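You operate a simulated robot arm through the tools that you are given. There is no shell and no other tool.

The job below is to be done with a simulated robot arm. You get a single attempt, and the scene is never put back.

Task
Find the focus of the green lens: slide the card till the spot is a dot.
Fine: lens clamped in seat 29 before the wide beam goes on; brake on again at the end.

It is judged by the outcome, as a careful person would: the job done as asked, and still so three seconds after it is handed in. It fails if anything else is knocked over, pushed out of place, dropped, spilled or broken.

Robot
A 7-joint arm with a two-finger parallel gripper, fixed in place. Base frame: the origin is on the floor under the middle of its stand, x ahead of it, y to its left, z up; the work surface is at about z = 850. Lengths are in mm, angles in degrees, forces in N, time in s.
With the tool pointing down near the work surface it reaches from about 100 to 640 mm from the base axis. Its first joint turns from -66.0 to 66.0 degrees. Payload 1.57 kg.
The TCP is the grasp point between the finger pads, 30 mm short of the fingertips. In the tool frame z runs along the fingers and y along their closing line. Largest opening 80 mm; finger width 17, thickness 12; the body of the gripper, 40 by 82 mm, starts 80 mm behind the TCP.
Orientation is told as [roll, pitch, yaw] about the base's x, y, z axes, in that order, counted from this pose: with the fingers straight down and closing along the base's y, the tool's x points along the base's -x, its y along +y and its z along -z.

Tools
- The arm moves only by the tool step_arm. Its argument "increments" is a list of rows, each an object (a shift or turn left out is 0, a gripper value left out holds the last) with "xyz": the shift along the tool's x, y, z in mm, a list of three; "rot": the turn, a rotation vector about the tool's x, y, z in degrees, a list of three. In form: [{"xyz": [dx, dy, dz], "rot": [rx, ry, rz]}, ...]. A call has 1 to 20 rows; each row is the pose to reach, as a shift and turn from the pose commanded when the call began, along the tool's axes at that moment. "gripper" is the gripper command, from -1 (shut) to 1 (fully open), values between in proportion, set as the call begins (left out, the last holds). Each row takes 0.2 s and may step no farther than 50 mm and 8.6 degrees from the row before; otherwise, or with a gripper value out of range, the whole call is refused. Where a pose cannot be reached the arm comes as near as it can. A force on the tool above 50 N (or 10 N above the force at the start of the call, whichever is more), or a blocked arm, ends the call early, and 0.2 s more pass. The fingers move at their own pace (about 72 mm/s each) and stop on an object; they squeeze with about 23 N. The grip force told is the motor's: it shows also when the fingers shut on nothing. Time passes only in rows, and 0.2 s behind the last, so rows that repeat a pose let the fingers close. It gives the time, the measured TCP pose, the force on the tool (base axes), the opening and the grip force at its end, in the units of the frame above (readings bear some noise), with the torque about the TCP (base axes, N m) and any sound that the robot's microphone picked up.
- Cameras (640 x 400 px; columns grow to the right, rows downward): "scene" is fixed at [62.8, 435.8, 1428.3]; the picture's right is [-0.70, -0.71, 0.00], its down [-0.36, 0.36, -0.86] and it looks along [0.61, -0.60, -0.51] (base axes); focal length 303 px, centre (320, 200). "wrist" rides on the gripper at [72, -7, -122] in the tool frame; the picture's right is [0.09, 1.00, 0.00], its down [-0.84, 0.08, -0.54] and it looks along [-0.54, 0.05, 0.84] (tool axes); focal length 238 px, centre (320, 200). There is no depth. A picture from a camera that has moved, and an enlarged one, comes with that camera's place and axes in the base frame and with its lens.
- snapshot(camera): a new picture of that camera. It takes no simulated time.
- enlarge(camera, box): a new picture of the part [left, top, right, bottom] of that camera's present view, enlarged. It takes no simulated time.
- job_done(): hands the job in; it is judged then, once.

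Nothing tells you positions but the pictures and the camera data. Unless the task says otherwise, let go and move clear before handing in.

The tools are called after ">>>" as a command line: name --argument value ..., lists and objects as JSON in quotes. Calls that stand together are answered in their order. step_arm: Moves the arm, as the interface text tells. Its arguments: {"type":"object","properties":{"increments":{"type":"array","items":{"type":"object","properties":{"xyz":{"type":"array","items":{"type":"number"}},"rot":{"type":"array","items":{"type":"number"}}}}},"gripper":{"type":"number"}},"required":["increments"]} The other tools are called the same way: snapshot (camera) takes a picture; enlarge (camera, box) takes an enlarged picture of a part of a camera's view; job_done () hands the job in.

At the start:

```text
clock: 0.0
tool_pos: [315.5, 30.7, 1283.3]
ee_rot: [0.1, 0.0, 0.0]
force: [0.3, -0.5, 0.6]
ft_torque: [0.0, -0.02, 0.01]
gripper_width: 79.5
finger_force: 0.2
```

scene: 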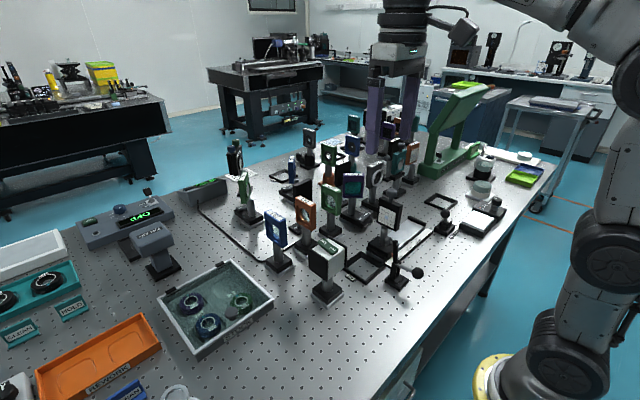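
wrist: 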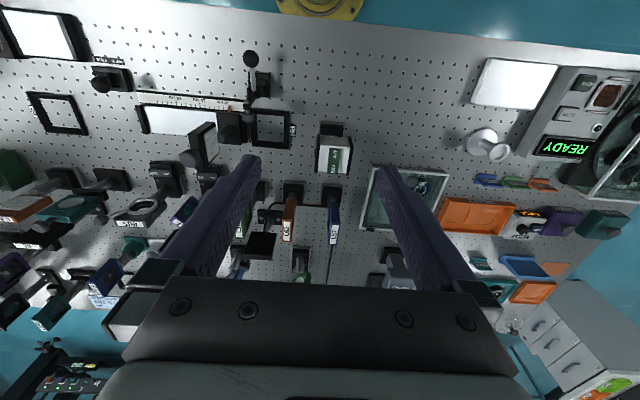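

I see an optics bench with many mounts, a tray of lenses (one green), a control box and what may be a rail with a card. I'll enlarge several areas to understand the layout before moving.

>>> enlarge --camera "scene" --box '[60, 170, 280, 310]'

>>> enlarge --camera "scene" --box '[220, 120, 380, 220]'

>>> enlarge --camera "scene" --box '[300, 190, 460, 300]'

>>> enlarge --camera "scene" --box '[380, 100, 560, 250]'

>>> enlarge --camera "scene" --box '[0, 220, 200, 400]'

>>> enlarge --camera "wrist" --box '[100, 30, 360, 200]'

>>> enlarge --camera "wrist" --box '[0, 130, 200, 350]'

>>> enlarge --camera "wrist" --box '[200, 130, 460, 300]'

```text
2.86 times, centred on (170, 240) of scene
camera zoom: at [62.8, 435.8, 1428.3], right [-0.7, -0.71, 0.0], down [-0.36, 0.36, -0.86], along [0.61, -0.6, -0.51], focal length 865 px, centre (749, 86)
```

zoom: 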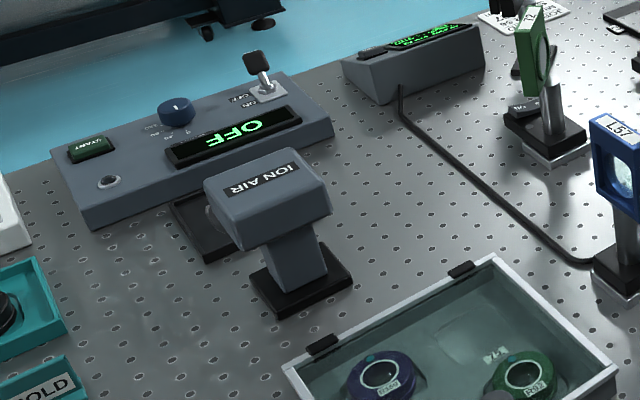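

```text
4.00 times, centred on (300, 170) of scene
camera zoom: at [62.8, 435.8, 1428.3], right [-0.7, -0.71, 0.0], down [-0.36, 0.36, -0.86], along [0.61, -0.6, -0.51], focal length 1211 px, centre (400, 320)
```

zoom: 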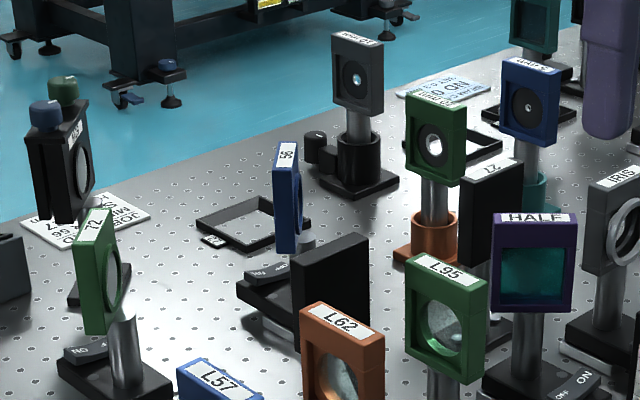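

```text
3.64 times, centred on (380, 245) of scene
camera zoom: at [62.8, 435.8, 1428.3], right [-0.7, -0.71, 0.0], down [-0.36, 0.36, -0.86], along [0.61, -0.6, -0.51], focal length 1101 px, centre (102, 36)
```

zoom: 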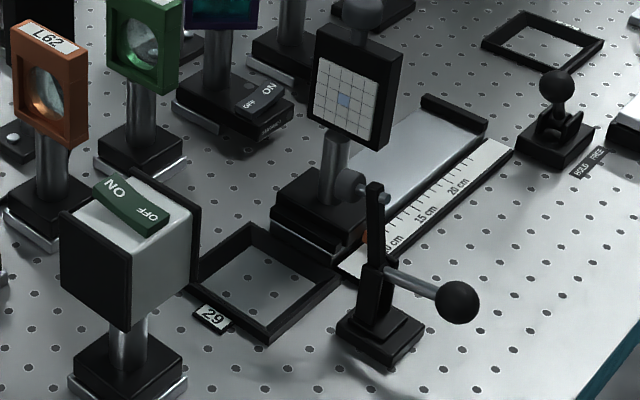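

```text
2.67 times, centred on (470, 175) of scene
camera zoom: at [62.8, 435.8, 1428.3], right [-0.7, -0.71, 0.0], down [-0.36, 0.36, -0.86], along [0.61, -0.6, -0.51], focal length 808 px, centre (-80, 267)
```

zoom: 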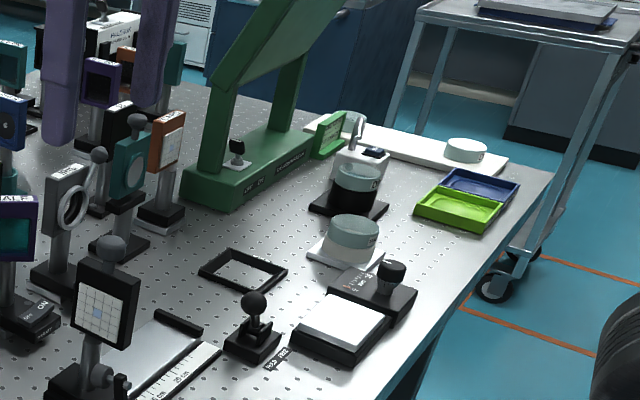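

```text
2.22 times, centred on (100, 310) of scene
camera zoom: at [62.8, 435.8, 1428.3], right [-0.7, -0.71, 0.0], down [-0.36, 0.36, -0.86], along [0.61, -0.6, -0.51], focal length 673 px, centre (809, -44)
```

zoom: 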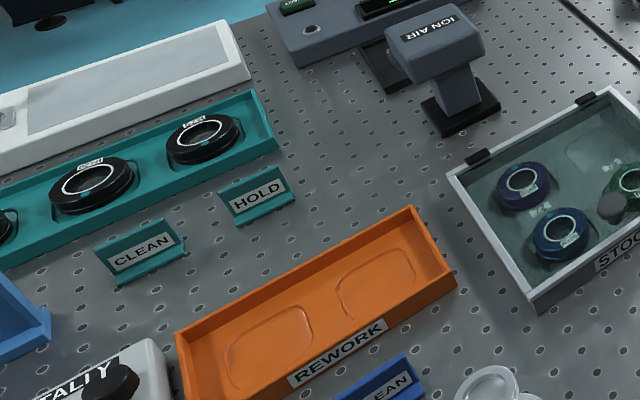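

```text
2.35 times, centred on (230, 115) of wrist
camera zoom: at [243.7, 24.8, 1404.7], right [-0.09, 1.0, 0.0], down [0.84, 0.08, 0.54], along [0.54, 0.05, -0.84], focal length 561 px, centre (532, 400)
```

zoom: 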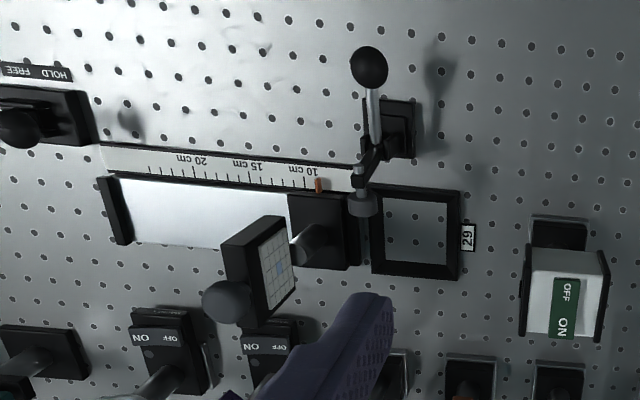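

```text
1.82 times, centred on (100, 240) of wrist
camera zoom: at [243.7, 24.8, 1404.7], right [-0.09, 1.0, 0.0], down [0.84, 0.08, 0.54], along [0.54, 0.05, -0.84], focal length 433 px, centre (720, 127)
```

zoom: 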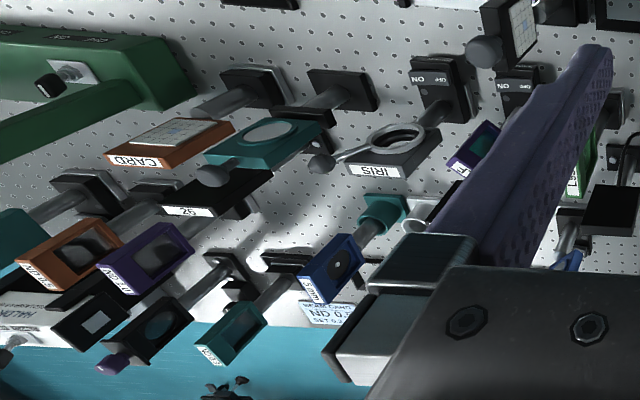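

```text
2.35 times, centred on (330, 215) of wrist
camera zoom: at [243.7, 24.8, 1404.7], right [-0.09, 1.0, 0.0], down [0.84, 0.08, 0.54], along [0.54, 0.05, -0.84], focal length 561 px, centre (296, 165)
```

zoom: 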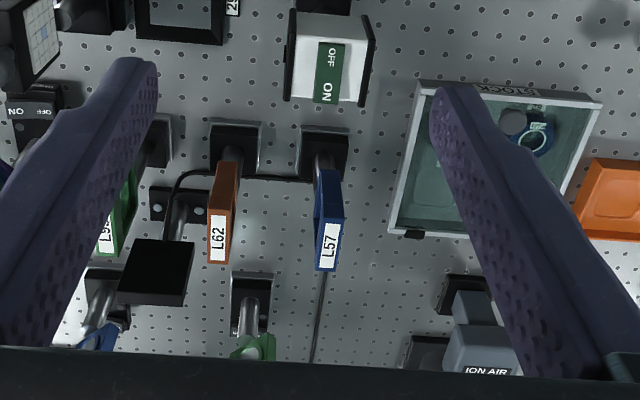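

I see a light box with a green rocker, seat 29 with a toggle lever, a card carriage on a rail with a scale, and several lens mounts, some of them green. I'll zoom in further on the candidates and the controls.

>>> enlarge --camera "scene" --box '[225, 160, 275, 230]'

>>> enlarge --camera "scene" --box '[260, 175, 350, 275]'

>>> enlarge --camera "scene" --box '[310, 120, 400, 190]'

>>> enlarge --camera "scene" --box '[340, 180, 470, 300]'

>>> enlarge --camera "scene" --box '[420, 180, 520, 250]'

>>> enlarge --camera "wrist" --box '[60, 40, 160, 110]'

>>> enlarge --camera "wrist" --box '[180, 40, 300, 150]'

>>> enlarge --camera "wrist" --box '[230, 170, 350, 290]'

>>> enlarge --camera "wrist" --box '[440, 40, 640, 200]'

>>> enlarge --camera "scene" --box '[180, 165, 240, 215]'

```text
5.71 times, centred on (250, 195) of scene
camera zoom: at [62.8, 435.8, 1428.3], right [-0.7, -0.71, 0.0], down [-0.36, 0.36, -0.86], along [0.61, -0.6, -0.51], focal length 1730 px, centre (720, 229)
```

zoom: 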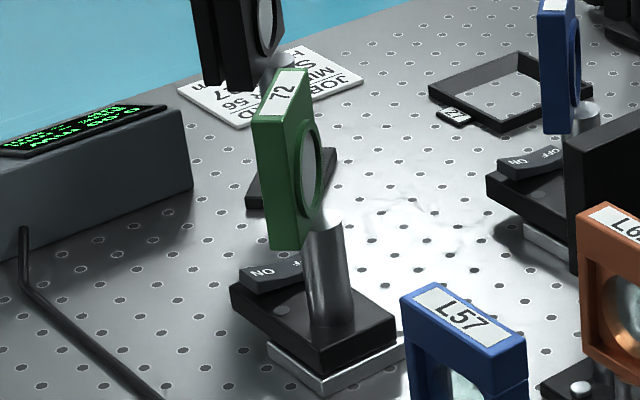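

```text
4.00 times, centred on (305, 225) of scene
camera zoom: at [62.8, 435.8, 1428.3], right [-0.7, -0.71, 0.0], down [-0.36, 0.36, -0.86], along [0.61, -0.6, -0.51], focal length 1211 px, centre (380, 100)
```

zoom: 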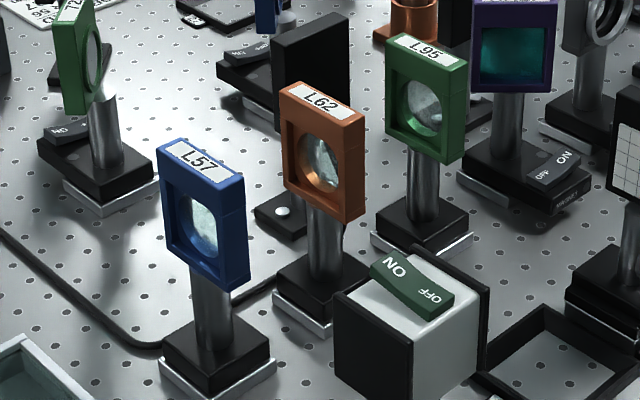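

```text
5.71 times, centred on (355, 155) of scene
camera zoom: at [62.8, 435.8, 1428.3], right [-0.7, -0.71, 0.0], down [-0.36, 0.36, -0.86], along [0.61, -0.6, -0.51], focal length 1730 px, centre (120, 457)
```

zoom: 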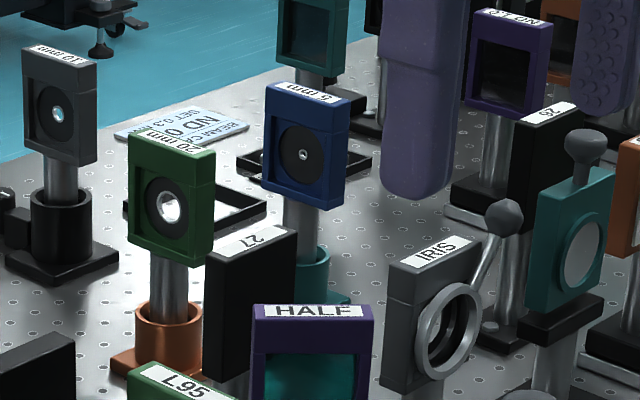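

```text
3.33 times, centred on (405, 240) of scene
camera zoom: at [62.8, 435.8, 1428.3], right [-0.7, -0.71, 0.0], down [-0.36, 0.36, -0.86], along [0.61, -0.6, -0.51], focal length 1009 px, centre (37, 67)
```

zoom: 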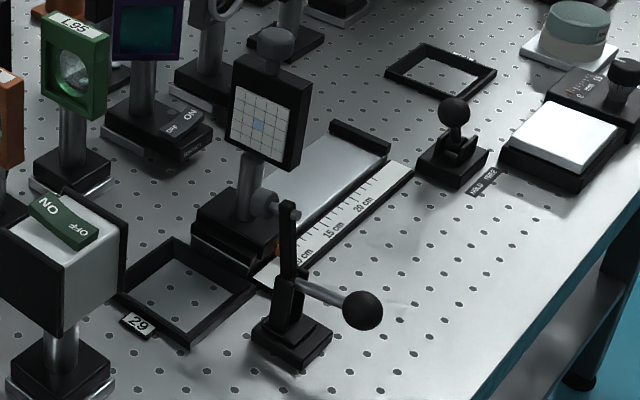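

```text
5.71 times, centred on (470, 215) of scene
camera zoom: at [62.8, 435.8, 1428.3], right [-0.7, -0.71, 0.0], down [-0.36, 0.36, -0.86], along [0.61, -0.6, -0.51], focal length 1730 px, centre (-537, 114)
```

zoom: 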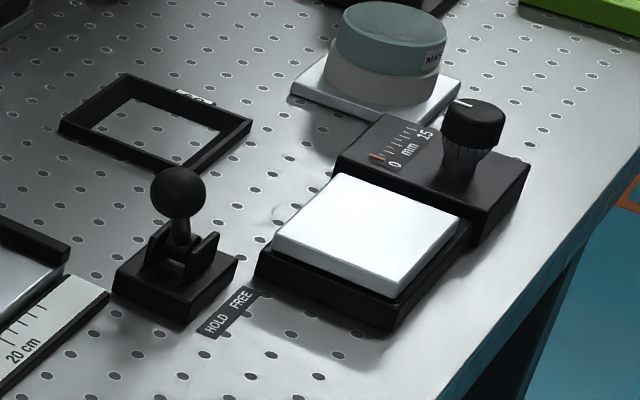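

```text
5.71 times, centred on (110, 75) of wrist
camera zoom: at [243.7, 24.8, 1404.7], right [-0.09, 1.0, 0.0], down [0.84, 0.08, 0.54], along [0.54, 0.05, -0.84], focal length 1362 px, centre (1520, 914)
```

zoom: 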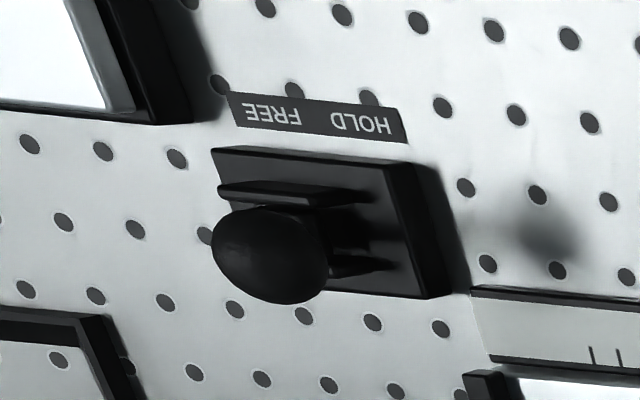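

```text
3.64 times, centred on (240, 95) of wrist
camera zoom: at [243.7, 24.8, 1404.7], right [-0.09, 1.0, 0.0], down [0.84, 0.08, 0.54], along [0.54, 0.05, -0.84], focal length 867 px, centre (611, 582)
```

zoom: 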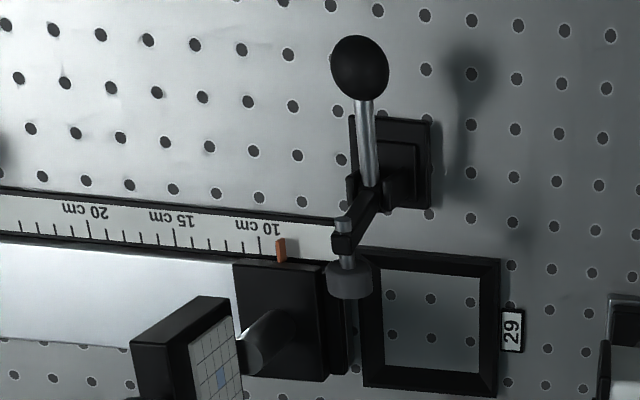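

```text
3.33 times, centred on (290, 230) of wrist
camera zoom: at [243.7, 24.8, 1404.7], right [-0.09, 1.0, 0.0], down [0.84, 0.08, 0.54], along [0.54, 0.05, -0.84], focal length 794 px, centre (420, 100)
```

zoom: 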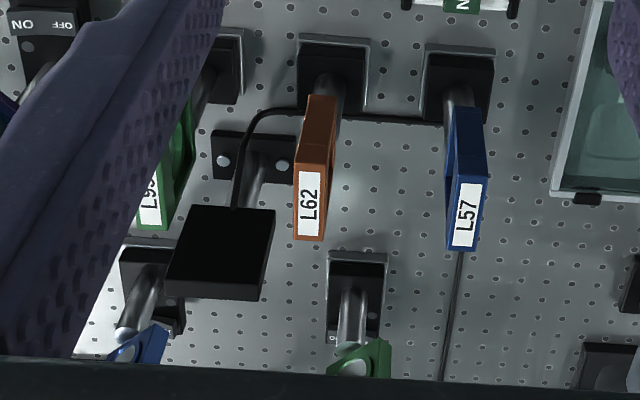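

```text
2.50 times, centred on (540, 120) of wrist
camera zoom: at [243.7, 24.8, 1404.7], right [-0.09, 1.0, 0.0], down [0.84, 0.08, 0.54], along [0.54, 0.05, -0.84], focal length 596 px, centre (-230, 400)
```

zoom: 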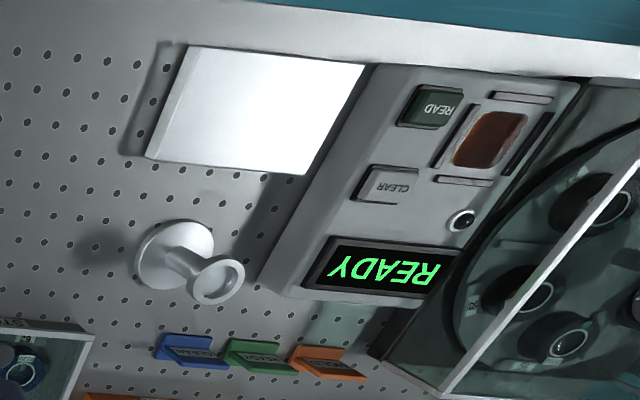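

```text
8.00 times, centred on (210, 190) of scene
camera zoom: at [62.8, 435.8, 1428.3], right [-0.7, -0.71, 0.0], down [-0.36, 0.36, -0.86], along [0.61, -0.6, -0.51], focal length 2423 px, centre (1200, 280)
```

zoom: 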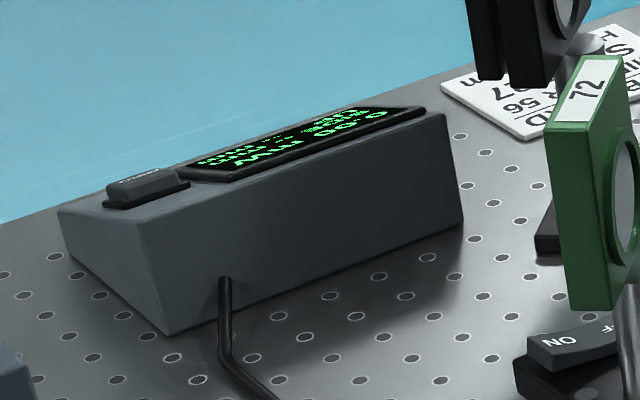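

The bench reads clearly now: light box at about (403, 67), seat 29 at about (412, -76) with its toggle lever open, and card rail beyond it toward -y. L95, the green-framed lens, is near (575, -110), and the HOLD/FREE brake lever is near (337, -398). I'll move the wrist camera over for a closer look.

>>> step_arm --increments '[{"xyz": [-23, -28, 20]}, {"xyz": [-46, -56, 40]}, {"xyz": [-69, -84, 60]}, {"xyz": [-92, -112, 80]}, {"xyz": [-114, -141, 100]}, {"xyz": [-114, -141, 100]}]' --gripper 1

>>> snapshot --camera "wrist"

>>> enlarge --camera "wrist" --box '[220, 100, 420, 280]'

```text
clock: 1.4
tool_pos: [430.6, -110.2, 1184.7]
ee_rot: [0.1, 0.0, 0.0]
force: [0.3, 0.1, 0.4]
ft_torque: [0.01, 0.0, -0.03]
gripper_width: 80.2
finger_force: 0.1
```

```text
taken
camera wrist: at [358.1, -115.8, 1306.4], right [-0.09, 1.0, 0.0], down [0.84, 0.08, 0.54], along [0.54, 0.05, -0.84], focal length 238 px, centre (320, 200)
```

wrist: 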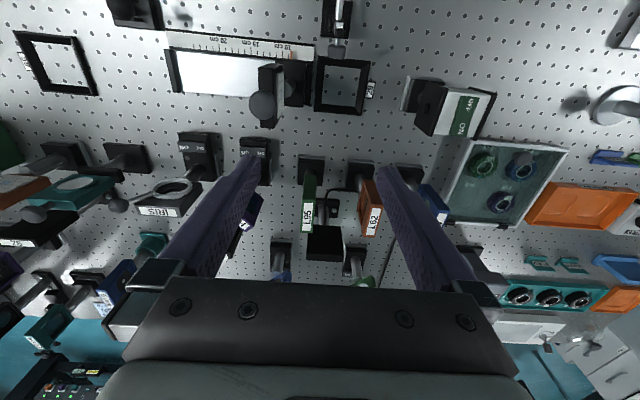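

```text
2.22 times, centred on (320, 190) of wrist
camera zoom: at [358.1, -115.8, 1306.4], right [-0.09, 1.0, 0.0], down [0.84, 0.08, 0.54], along [0.54, 0.05, -0.84], focal length 530 px, centre (320, 222)
```

zoom: 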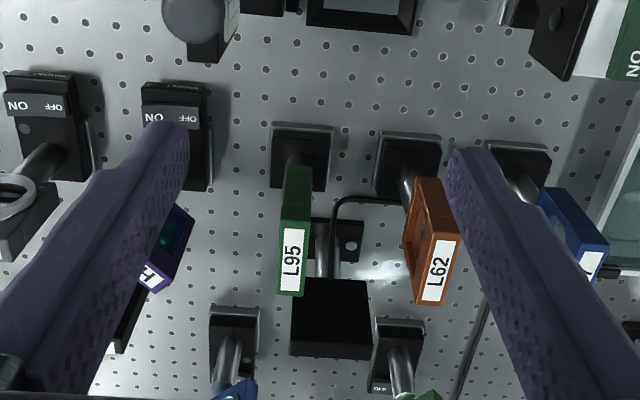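

I have L95's frame top at about (573, -115, 1024), roughly 57 mm wide along x and 18 mm thick along y. Next I'll look at the clamp, seat, card and light box from here.

>>> enlarge --camera "wrist" --box '[160, 0, 400, 150]'

>>> enlarge --camera "wrist" --box '[250, 0, 400, 110]'

>>> enlarge --camera "scene" --box '[350, 230, 430, 300]'

>>> enlarge --camera "scene" --box '[300, 230, 360, 310]'

>>> enlarge --camera "scene" --box '[360, 180, 450, 260]'

>>> enlarge --camera "scene" --box '[70, 190, 180, 260]'

```text
2.67 times, centred on (280, 75) of wrist
camera zoom: at [358.1, -115.8, 1306.4], right [-0.09, 1.0, 0.0], down [0.84, 0.08, 0.54], along [0.54, 0.05, -0.84], focal length 636 px, centre (427, 533)
```

zoom: 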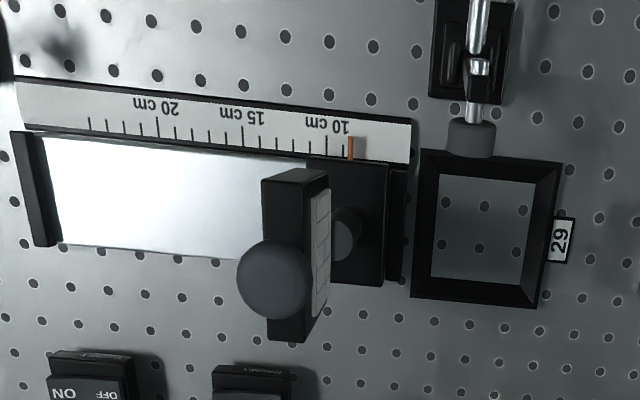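

```text
3.64 times, centred on (325, 55) of wrist
camera zoom: at [358.1, -115.8, 1306.4], right [-0.09, 1.0, 0.0], down [0.84, 0.08, 0.54], along [0.54, 0.05, -0.84], focal length 867 px, centre (302, 727)
```

zoom: 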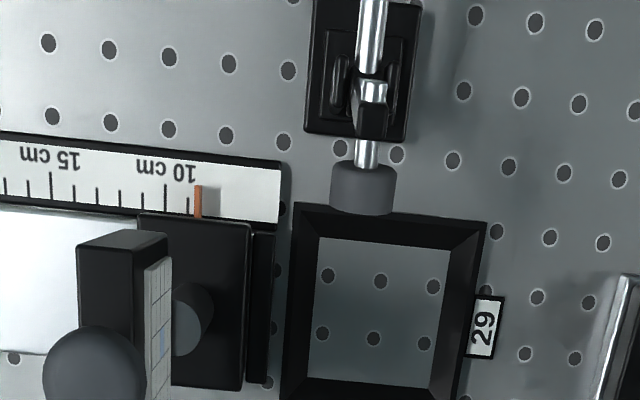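

```text
5.71 times, centred on (390, 265) of scene
camera zoom: at [62.8, 435.8, 1428.3], right [-0.7, -0.71, 0.0], down [-0.36, 0.36, -0.86], along [0.61, -0.6, -0.51], focal length 1730 px, centre (-80, -171)
```

zoom: 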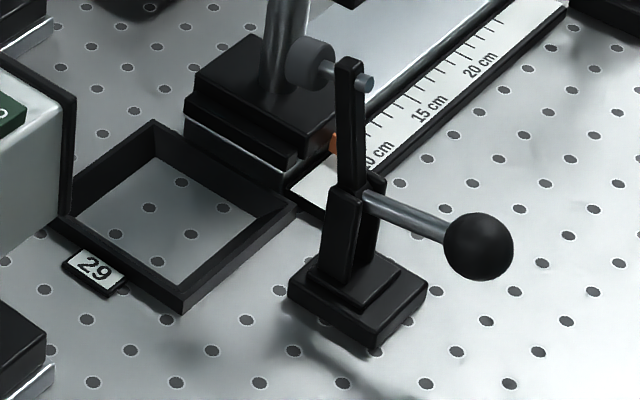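

```text
5.00 times, centred on (330, 270) of scene
camera zoom: at [62.8, 435.8, 1428.3], right [-0.7, -0.71, 0.0], down [-0.36, 0.36, -0.86], along [0.61, -0.6, -0.51], focal length 1514 px, centre (270, -150)
```

zoom: 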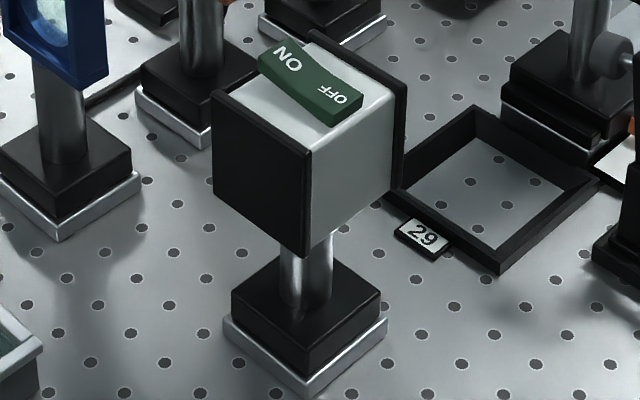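

```text
5.00 times, centred on (405, 220) of scene
camera zoom: at [62.8, 435.8, 1428.3], right [-0.7, -0.71, 0.0], down [-0.36, 0.36, -0.86], along [0.61, -0.6, -0.51], focal length 1514 px, centre (-105, 100)
```

zoom: 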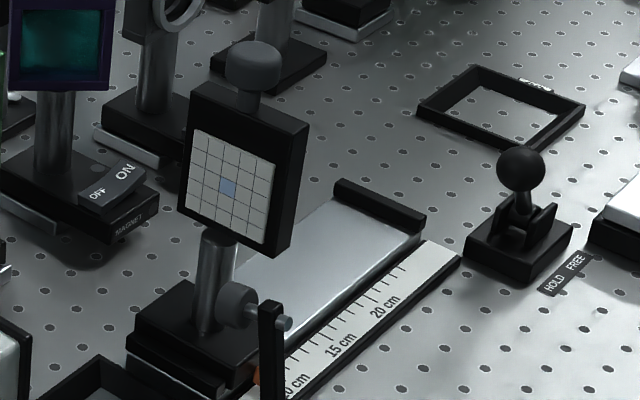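

```text
5.71 times, centred on (125, 225) of scene
camera zoom: at [62.8, 435.8, 1428.3], right [-0.7, -0.71, 0.0], down [-0.36, 0.36, -0.86], along [0.61, -0.6, -0.51], focal length 1730 px, centre (1434, 57)
```

zoom: 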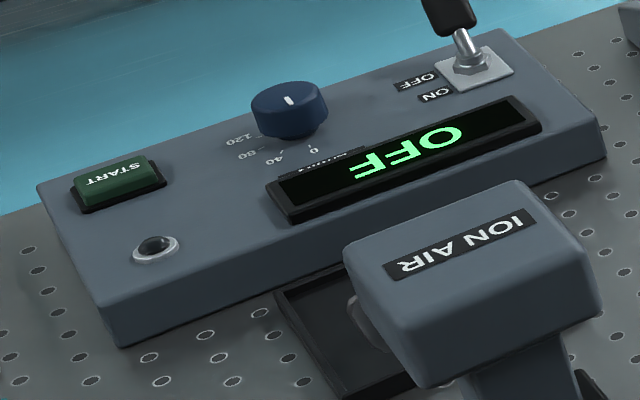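

The light box carries an ON/OFF rocker and faces seat 29. The clamp arm stands open, with its ball at about (274, -92, 921), and its pad reaches to about z 976 near x 362. I'll turn the tool -90° in yaw so the fingers can take L95's frame by its side edges and stay off the glass.

>>> step_arm --increments '[{"rot": [0, 0, 8.2]}, {"rot": [0, 0, 16.4]}, {"rot": [0, 0, 24.6]}, {"rot": [0, 0, 32.8]}, {"rot": [0, 0, 41]}, {"rot": [0, 0, 49.2]}, {"rot": [0, 0, 57.4]}, {"rot": [0, 0, 65.6]}, {"rot": [0, 0, 73.8]}, {"rot": [0, 0, 82]}, {"rot": [0, 0, 90]}, {"rot": [0, 0, 90]}]' --gripper 1

>>> snapshot --camera "wrist"

>>> enlarge --camera "wrist" --box '[220, 0, 500, 175]'

```text
clock: 4.0
tool_pos: [428.2, -109.7, 1183.1]
ee_rot: [0.0, 0.0, -90.2]
force: [0.9, 1.1, 0.4]
ft_torque: [0.02, -0.01, -0.03]
gripper_width: 79.9
finger_force: 0.0
```

```text
taken
camera wrist: at [422.5, -38.0, 1304.7], right [1.0, 0.09, 0.0], down [0.08, -0.84, 0.54], along [0.05, -0.54, -0.84], focal length 238 px, centre (320, 200)
```

wrist: 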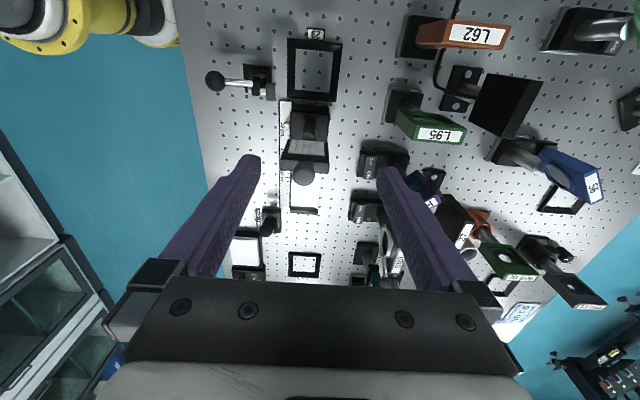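

```text
2.29 times, centred on (360, 88) of wrist
camera zoom: at [422.5, -38.0, 1304.7], right [1.0, 0.09, 0.0], down [0.08, -0.84, 0.54], along [0.05, -0.54, -0.84], focal length 545 px, centre (229, 457)
```

zoom: 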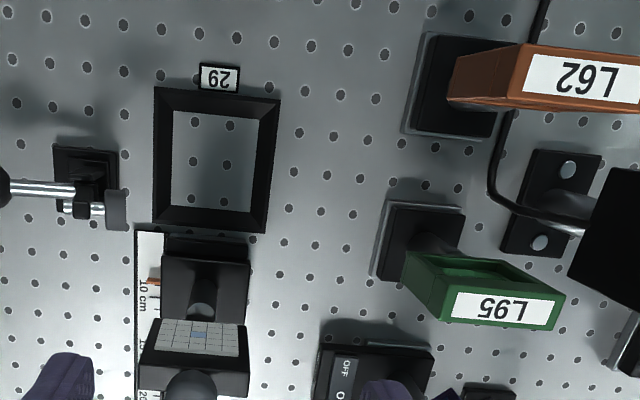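

The turn worked, and the fingers now close along base x. I'll move above L95 at roughly (574, -114) and check alignment before I go down.

>>> step_arm --increments '[{"xyz": [-1, 37, 20]}, {"xyz": [-2, 74, 40]}, {"xyz": [-3, 111, 60]}, {"xyz": [-4, 146, 80]}, {"xyz": [-4, 146, 80]}]' --gripper 1

>>> snapshot --camera "wrist"

>>> enlarge --camera "wrist" --box '[200, 90, 440, 240]'

>>> enlarge --camera "scene" --box '[260, 90, 420, 230]'

```text
clock: 5.2
tool_pos: [574.1, -112.7, 1103.8]
ee_rot: [0.0, 0.0, -90.0]
force: [-0.1, 0.6, 0.4]
ft_torque: [0.02, -0.01, 0.03]
gripper_width: 80.2
finger_force: 0.2
```

```text
taken
camera wrist: at [567.2, -40.7, 1225.8], right [1.0, 0.09, 0.0], down [0.08, -0.84, 0.54], along [0.05, -0.54, -0.84], focal length 238 px, centre (320, 200)
```

wrist: 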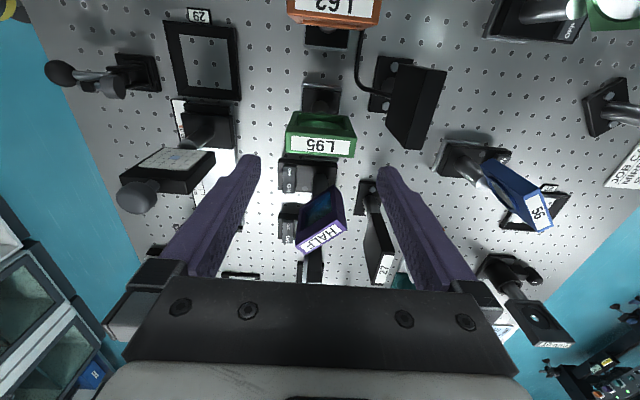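

```text
2.67 times, centred on (320, 165) of wrist
camera zoom: at [567.2, -40.7, 1225.8], right [1.0, 0.09, 0.0], down [0.08, -0.84, 0.54], along [0.05, -0.54, -0.84], focal length 636 px, centre (320, 293)
```

zoom: 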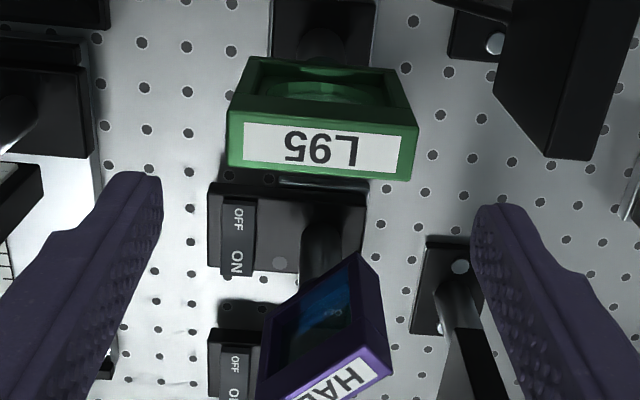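

```text
2.86 times, centred on (340, 160) of scene
camera zoom: at [62.8, 435.8, 1428.3], right [-0.7, -0.71, 0.0], down [-0.36, 0.36, -0.86], along [0.61, -0.6, -0.51], focal length 865 px, centre (263, 314)
```

zoom: 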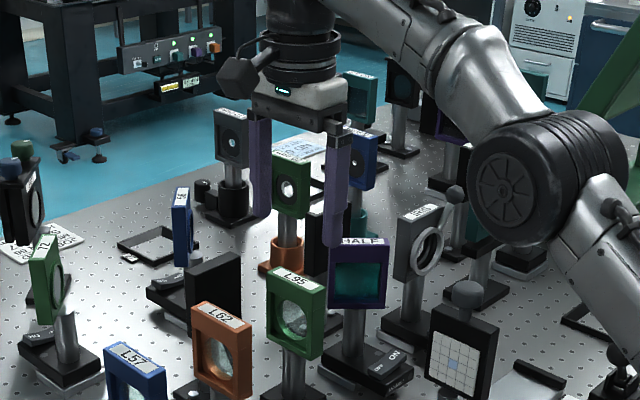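

The fingers straddle L95's frame evenly, and the nearest other object (the sensor at x≈651) clears the outer finger by about 25 mm. I'll lower to z≈1010 with the fingers still open and look.

>>> step_arm --increments '[{"xyz": [0.5, 0, 30]}, {"xyz": [0.5, 0, 60]}, {"xyz": [0.5, 0, 80]}, {"xyz": [0.5, 0, 93]}, {"xyz": [0.5, 0, 93]}]' --gripper 1

>>> snapshot --camera "wrist"

>>> enlarge --camera "wrist" --box '[200, 110, 440, 260]'

>>> enlarge --camera "scene" --box '[280, 130, 400, 240]'

```text
clock: 6.4
tool_pos: [576.1, -115.0, 1009.5]
ee_rot: [0.0, 0.1, -89.9]
force: [0.9, -0.3, -0.2]
ft_torque: [-0.03, 0.03, 0.02]
gripper_width: 80.0
finger_force: 0.1
```

```text
taken
camera wrist: at [569.2, -42.2, 1131.5], right [1.0, 0.09, 0.0], down [0.08, -0.84, 0.54], along [0.05, -0.54, -0.84], focal length 238 px, centre (320, 200)
```

wrist: 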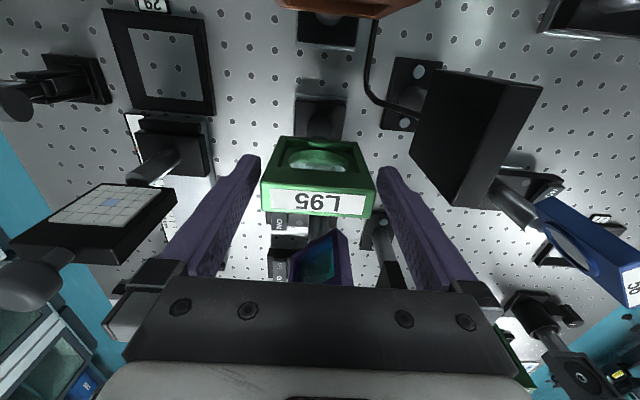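

```text
2.67 times, centred on (320, 185) of wrist
camera zoom: at [569.2, -42.2, 1131.5], right [1.0, 0.09, 0.0], down [0.08, -0.84, 0.54], along [0.05, -0.54, -0.84], focal length 636 px, centre (320, 240)
```

zoom: 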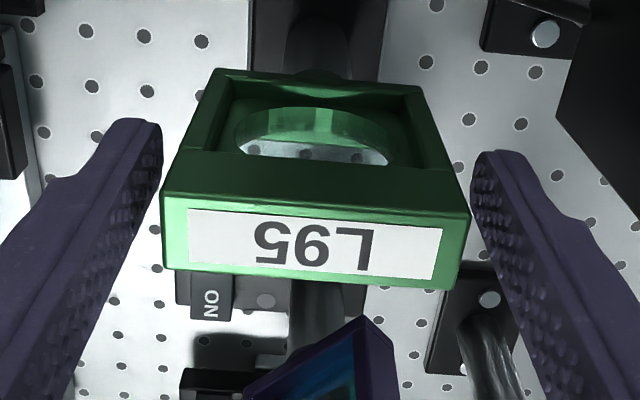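

```text
3.64 times, centred on (340, 185) of scene
camera zoom: at [62.8, 435.8, 1428.3], right [-0.7, -0.71, 0.0], down [-0.36, 0.36, -0.86], along [0.61, -0.6, -0.51], focal length 1101 px, centre (247, 254)
```

zoom: 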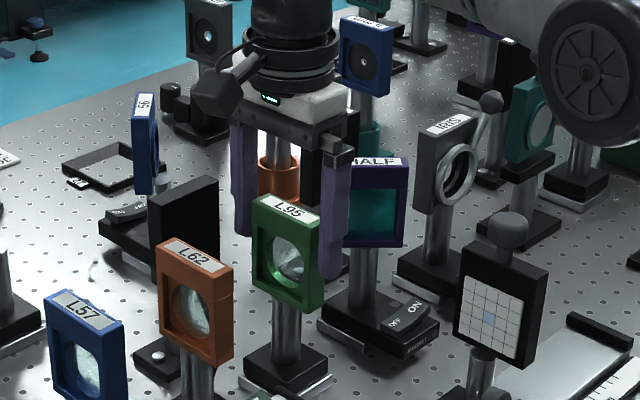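

The fingers sit on either side of the frame at z≈1010, level with its upper half. I'll nudge 2 mm in +y to centre on the frame's thickness, then close.

>>> step_arm --increments '[{"xyz": [2, -1, 0]}, {"xyz": [2, -1, 0]}]' --gripper 1

>>> step_arm --increments '[{"xyz": [0, 0, 0]}, {"xyz": [0, 0, 0]}, {"xyz": [0, 0, 0]}, {"xyz": [0, 0, 0]}]' --gripper -1

>>> enlarge --camera "wrist" --box '[200, 110, 440, 260]'

>>> enlarge --camera "scene" --box '[280, 130, 400, 240]'

```text
clock: 7.0
tool_pos: [574.9, -111.7, 1010.2]
ee_rot: [0.0, 0.0, -89.9]
force: [0.5, 1.2, -0.4]
ft_torque: [0.0, -0.01, 0.02]
gripper_width: 80.1
finger_force: 0.1
```

```text
clock: 8.0
tool_pos: [575.2, -112.1, 1010.7]
ee_rot: [0.0, -0.1, -90.1]
force: [1.9, 0.8, 0.7]
ft_torque: [0.0, 0.0, 0.02]
gripper_width: 64.0
finger_force: 22.9
```

```text
2.67 times, centred on (320, 185) of wrist
camera zoom: at [567.9, -39.7, 1131.7], right [1.0, 0.09, 0.0], down [0.08, -0.84, 0.54], along [0.05, -0.54, -0.84], focal length 636 px, centre (320, 240)
```

zoom: 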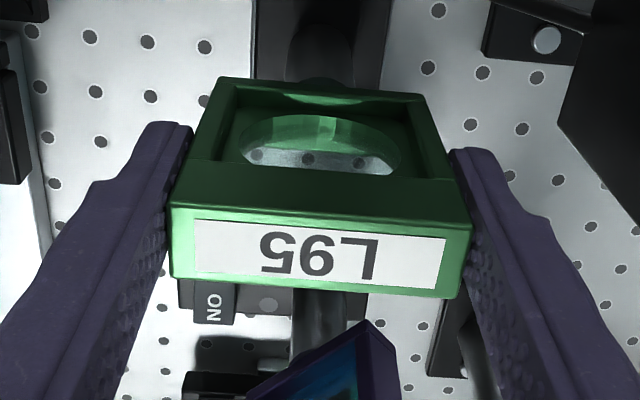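

```text
3.64 times, centred on (340, 185) of scene
camera zoom: at [62.8, 435.8, 1428.3], right [-0.7, -0.71, 0.0], down [-0.36, 0.36, -0.86], along [0.61, -0.6, -0.51], focal length 1101 px, centre (247, 254)
```

zoom: 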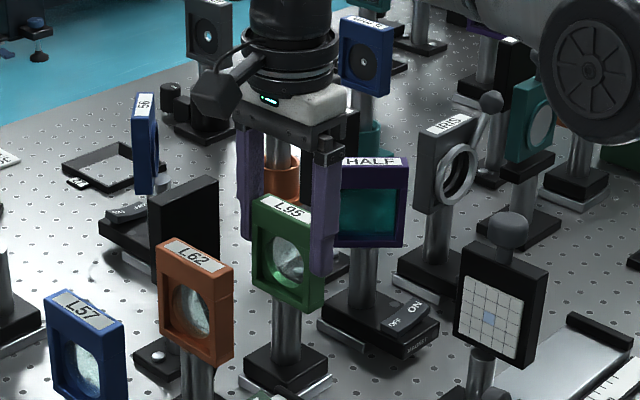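

L95 is gripped: the opening stopped at 64 mm with 22.9 N, and the pads bear on the frame sides only. I'll lift it straight up and then look at how it hangs.

>>> step_arm --increments '[{"xyz": [0, 0, -8]}, {"xyz": [0, 0, -25]}, {"xyz": [0, 0, -50]}, {"xyz": [0, 0, -75]}, {"xyz": [0, 0, -75]}]' --gripper -1

>>> snapshot --camera "wrist"

>>> enlarge --camera "scene" --box '[260, 110, 420, 240]'

```text
clock: 9.2
tool_pos: [574.3, -111.4, 1085.5]
ee_rot: [0.0, 0.0, -90.0]
force: [-0.7, -0.7, -4.6]
ft_torque: [0.01, 0.02, 0.01]
gripper_width: 64.2
finger_force: 22.1
```

```text
taken
camera wrist: at [567.8, -39.1, 1207.6], right [1.0, 0.09, 0.0], down [0.08, -0.84, 0.54], along [0.05, -0.54, -0.84], focal length 238 px, centre (320, 200)
```

wrist: 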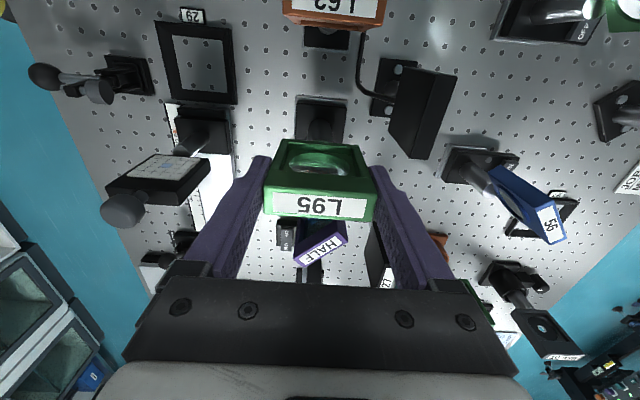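

```text
3.08 times, centred on (340, 175) of scene
camera zoom: at [62.9, 435.8, 1428.3], right [-0.7, -0.71, 0.0], down [-0.36, 0.36, -0.86], along [0.61, -0.6, -0.51], focal length 932 px, centre (258, 277)
```

zoom: 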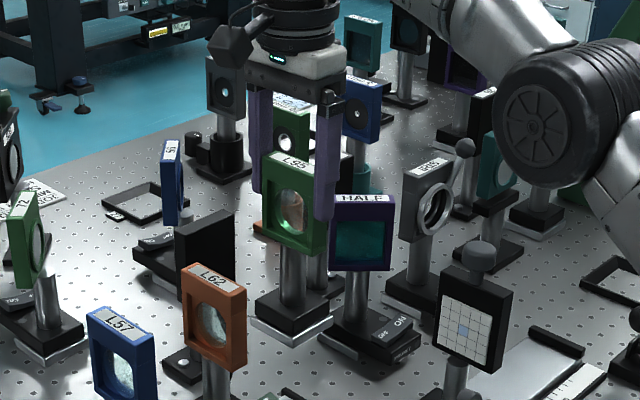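

The lens hangs upright, about 75 mm clear of the table. I'll carry it over seat 29 and check the base against the frame.

>>> step_arm --increments '[{"xyz": [7, -32, 0]}, {"xyz": [14, -64, 0]}, {"xyz": [22, -97, 0]}, {"xyz": [30, -130, 0]}, {"xyz": [36, -161, 0]}, {"xyz": [36, -161, 0]}, {"xyz": [36, -161, 0]}]' --gripper -1

>>> snapshot --camera "wrist"

>>> enlarge --camera "wrist" --box '[220, 60, 420, 200]'

>>> enlarge --camera "scene" --box '[310, 190, 450, 310]'

```text
clock: 10.8
tool_pos: [412.9, -75.5, 1083.4]
ee_rot: [0.0, 0.0, -90.0]
force: [-0.1, -1.2, -5.1]
ft_torque: [0.0, -0.01, -0.01]
gripper_width: 63.9
finger_force: 23.1
```

```text
taken
camera wrist: at [406.0, -3.4, 1206.2], right [1.0, 0.09, 0.0], down [0.08, -0.84, 0.54], along [0.05, -0.54, -0.84], focal length 238 px, centre (320, 200)
```

wrist: 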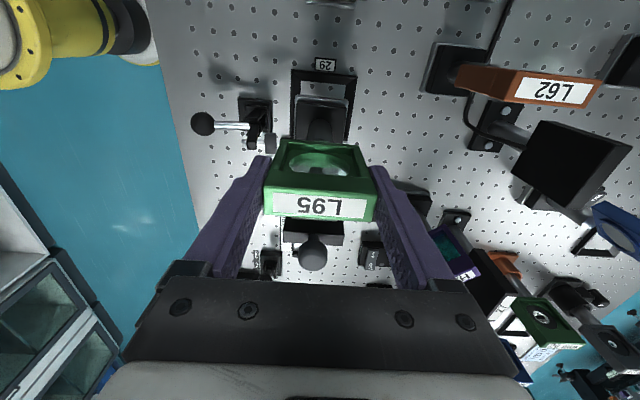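

```text
2.86 times, centred on (320, 130) of wrist
camera zoom: at [406.0, -3.4, 1206.2], right [1.0, 0.09, 0.0], down [0.08, -0.84, 0.54], along [0.05, -0.54, -0.84], focal length 681 px, centre (320, 400)
```

zoom: 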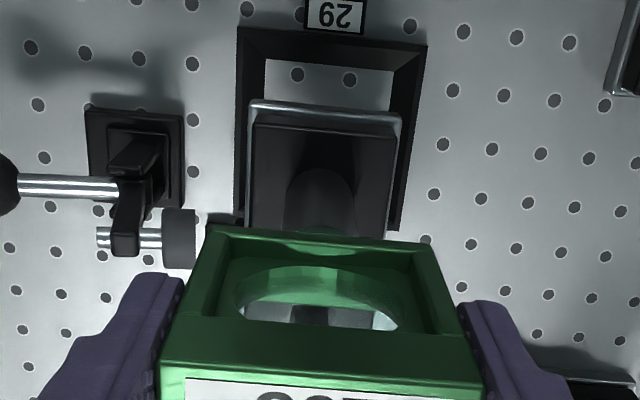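

```text
3.33 times, centred on (380, 250) of scene
camera zoom: at [62.8, 435.8, 1428.3], right [-0.7, -0.71, 0.0], down [-0.36, 0.36, -0.86], along [0.61, -0.6, -0.51], focal length 1009 px, centre (120, 33)
```

zoom: 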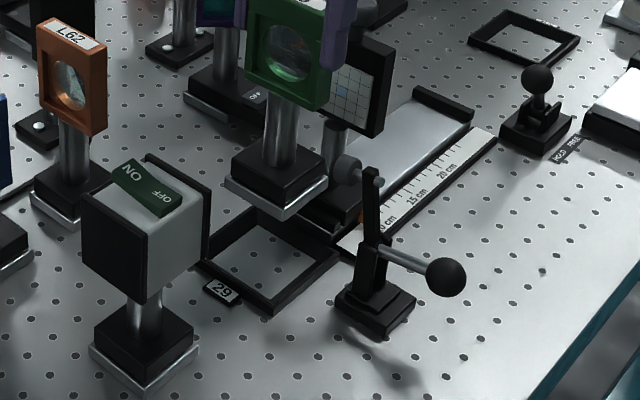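

The base sits over the seat but appears about 4–5 mm short in y and 1–2 mm in x. I'll correct this, lower to a safe height above the rim, and compare edges again.

>>> step_arm --increments '[{"xyz": [4, 1.5, 0]}, {"xyz": [4, 1.5, 15]}, {"xyz": [4, 1.5, 30]}, {"xyz": [4, 1.5, 44]}, {"xyz": [4, 1.5, 44]}, {"xyz": [4, 1.5, 44]}]' --gripper -1

>>> snapshot --camera "wrist"

>>> enlarge --camera "wrist" --box '[240, 60, 400, 160]'

>>> enlarge --camera "scene" --box '[320, 210, 420, 290]'

```text
clock: 12.2
tool_pos: [416.0, -71.5, 1041.0]
ee_rot: [0.0, 0.0, -90.1]
force: [0.0, -0.2, -5.3]
ft_torque: [0.02, -0.01, 0.0]
gripper_width: 64.0
finger_force: 23.4
```

```text
taken
camera wrist: at [408.4, 0.3, 1162.6], right [1.0, 0.09, 0.0], down [0.08, -0.84, 0.54], along [0.05, -0.54, -0.84], focal length 238 px, centre (320, 200)
```

wrist: 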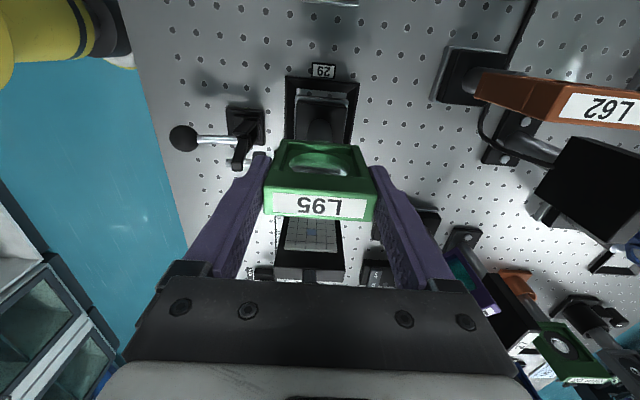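

```text
4.00 times, centred on (320, 110) of wrist
camera zoom: at [408.4, 0.3, 1162.6], right [1.0, 0.09, 0.0], down [0.08, -0.84, 0.54], along [0.05, -0.54, -0.84], focal length 953 px, centre (320, 560)
```

zoom: 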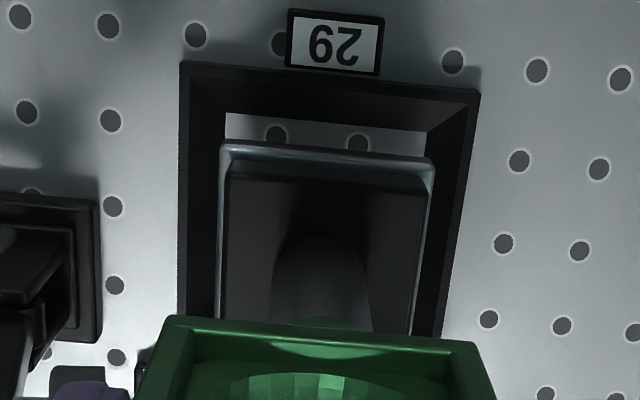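

```text
5.00 times, centred on (370, 250) of scene
camera zoom: at [62.9, 435.8, 1428.3], right [-0.7, -0.71, 0.0], down [-0.36, 0.36, -0.86], along [0.61, -0.6, -0.51], focal length 1514 px, centre (70, -50)
```

zoom: 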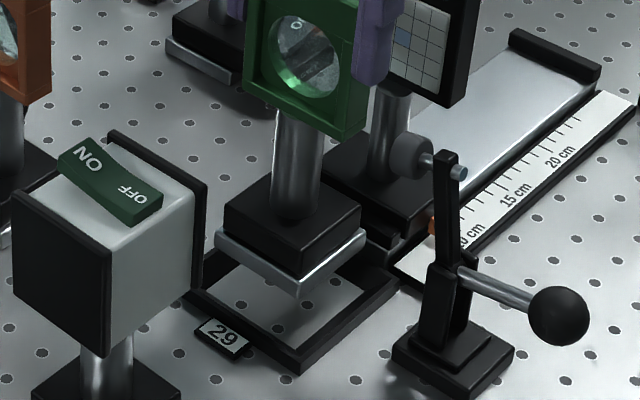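

The base now lines up with the seat opening in both views to about 1 mm. I'll lower the last ~30 mm slowly and watch the force.

>>> step_arm --increments '[{"xyz": [0.5, 0.5, 8]}, {"xyz": [0.5, 0.5, 14]}, {"xyz": [0.5, 0.5, 19]}, {"xyz": [0.5, 0.5, 23]}, {"xyz": [0.5, 0.5, 26]}, {"xyz": [0.5, 0.5, 26]}]' --gripper -1

>>> enlarge --camera "wrist" --box '[240, 60, 400, 160]'

>>> enlarge --camera "scene" --box '[320, 210, 420, 290]'

```text
clock: 13.6
tool_pos: [416.1, -71.4, 1016.0]
ee_rot: [0.0, -0.1, -90.0]
force: [-0.5, 0.9, -5.3]
ft_torque: [0.01, 0.01, 0.01]
gripper_width: 64.2
finger_force: 23.0
```

```text
4.00 times, centred on (320, 110) of wrist
camera zoom: at [409.2, 1.3, 1136.5], right [1.0, 0.09, 0.0], down [0.08, -0.84, 0.54], along [0.05, -0.54, -0.84], focal length 953 px, centre (320, 560)
```

zoom: 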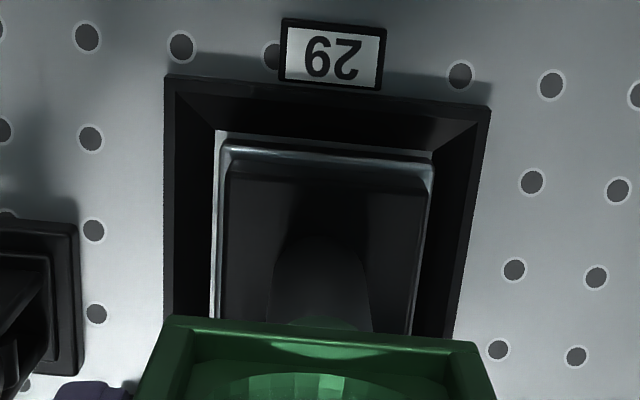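

```text
5.00 times, centred on (370, 250) of scene
camera zoom: at [62.9, 435.8, 1428.3], right [-0.7, -0.71, 0.0], down [-0.36, 0.36, -0.86], along [0.61, -0.6, -0.51], focal length 1514 px, centre (70, -50)
```

zoom: 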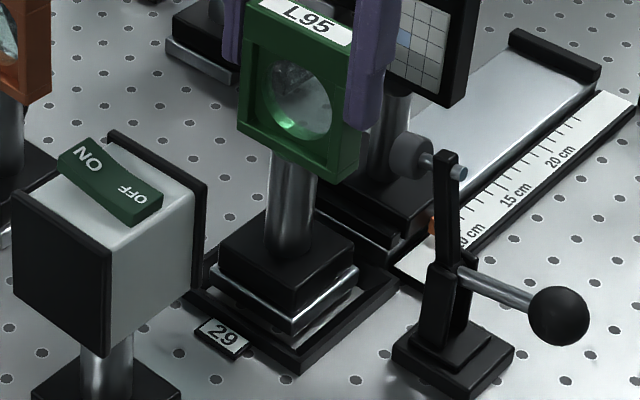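

The base is inside the seat with an even gap all round and about 5 mm still to go. I'll set it down in small steps.

>>> step_arm --increments '[{"xyz": [0, 0, 2]}, {"xyz": [0, 0, 3.5]}, {"xyz": [0, 0, 4.5]}, {"xyz": [0, 0, 5.2]}, {"xyz": [0, 0, 5.2]}]' --gripper -1

>>> enlarge --camera "scene" --box '[320, 210, 420, 290]'

```text
clock: 14.8
tool_pos: [416.1, -71.6, 1009.0]
ee_rot: [0.0, 0.1, -90.0]
force: [-0.8, 0.0, -3.1]
ft_torque: [-0.02, 0.05, -0.05]
gripper_width: 64.0
finger_force: 23.0
```

```text
5.00 times, centred on (370, 250) of scene
camera zoom: at [62.8, 435.8, 1428.3], right [-0.7, -0.71, 0.0], down [-0.36, 0.36, -0.86], along [0.61, -0.6, -0.51], focal length 1514 px, centre (70, -50)
```

zoom: 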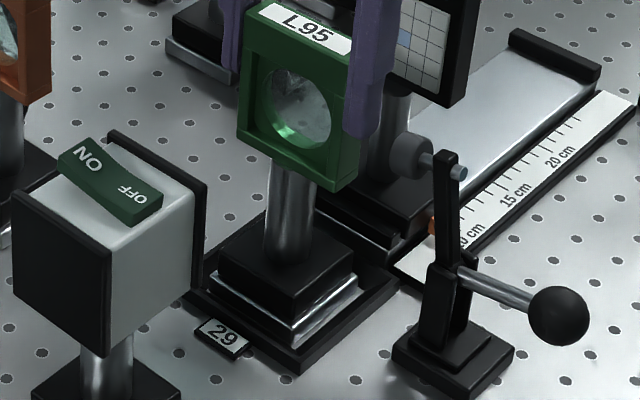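

The weight is just starting to come off the gripper: -5.3 N is now -3.1 N. I'll ease down a little more until the base carries it all.

>>> step_arm --increments '[{"xyz": [0, 0, 0.7]}, {"xyz": [0, 0, 1.4]}, {"xyz": [0, 0, 1.4]}]' --gripper -1

```text
clock: 15.6
tool_pos: [415.9, -70.3, 1011.2]
ee_rot: [0.1, 0.0, -89.9]
force: [-6.1, 1.5, 11.2]
ft_torque: [0.13, 0.74, 0.01]
gripper_width: 64.0
finger_force: 22.9
```

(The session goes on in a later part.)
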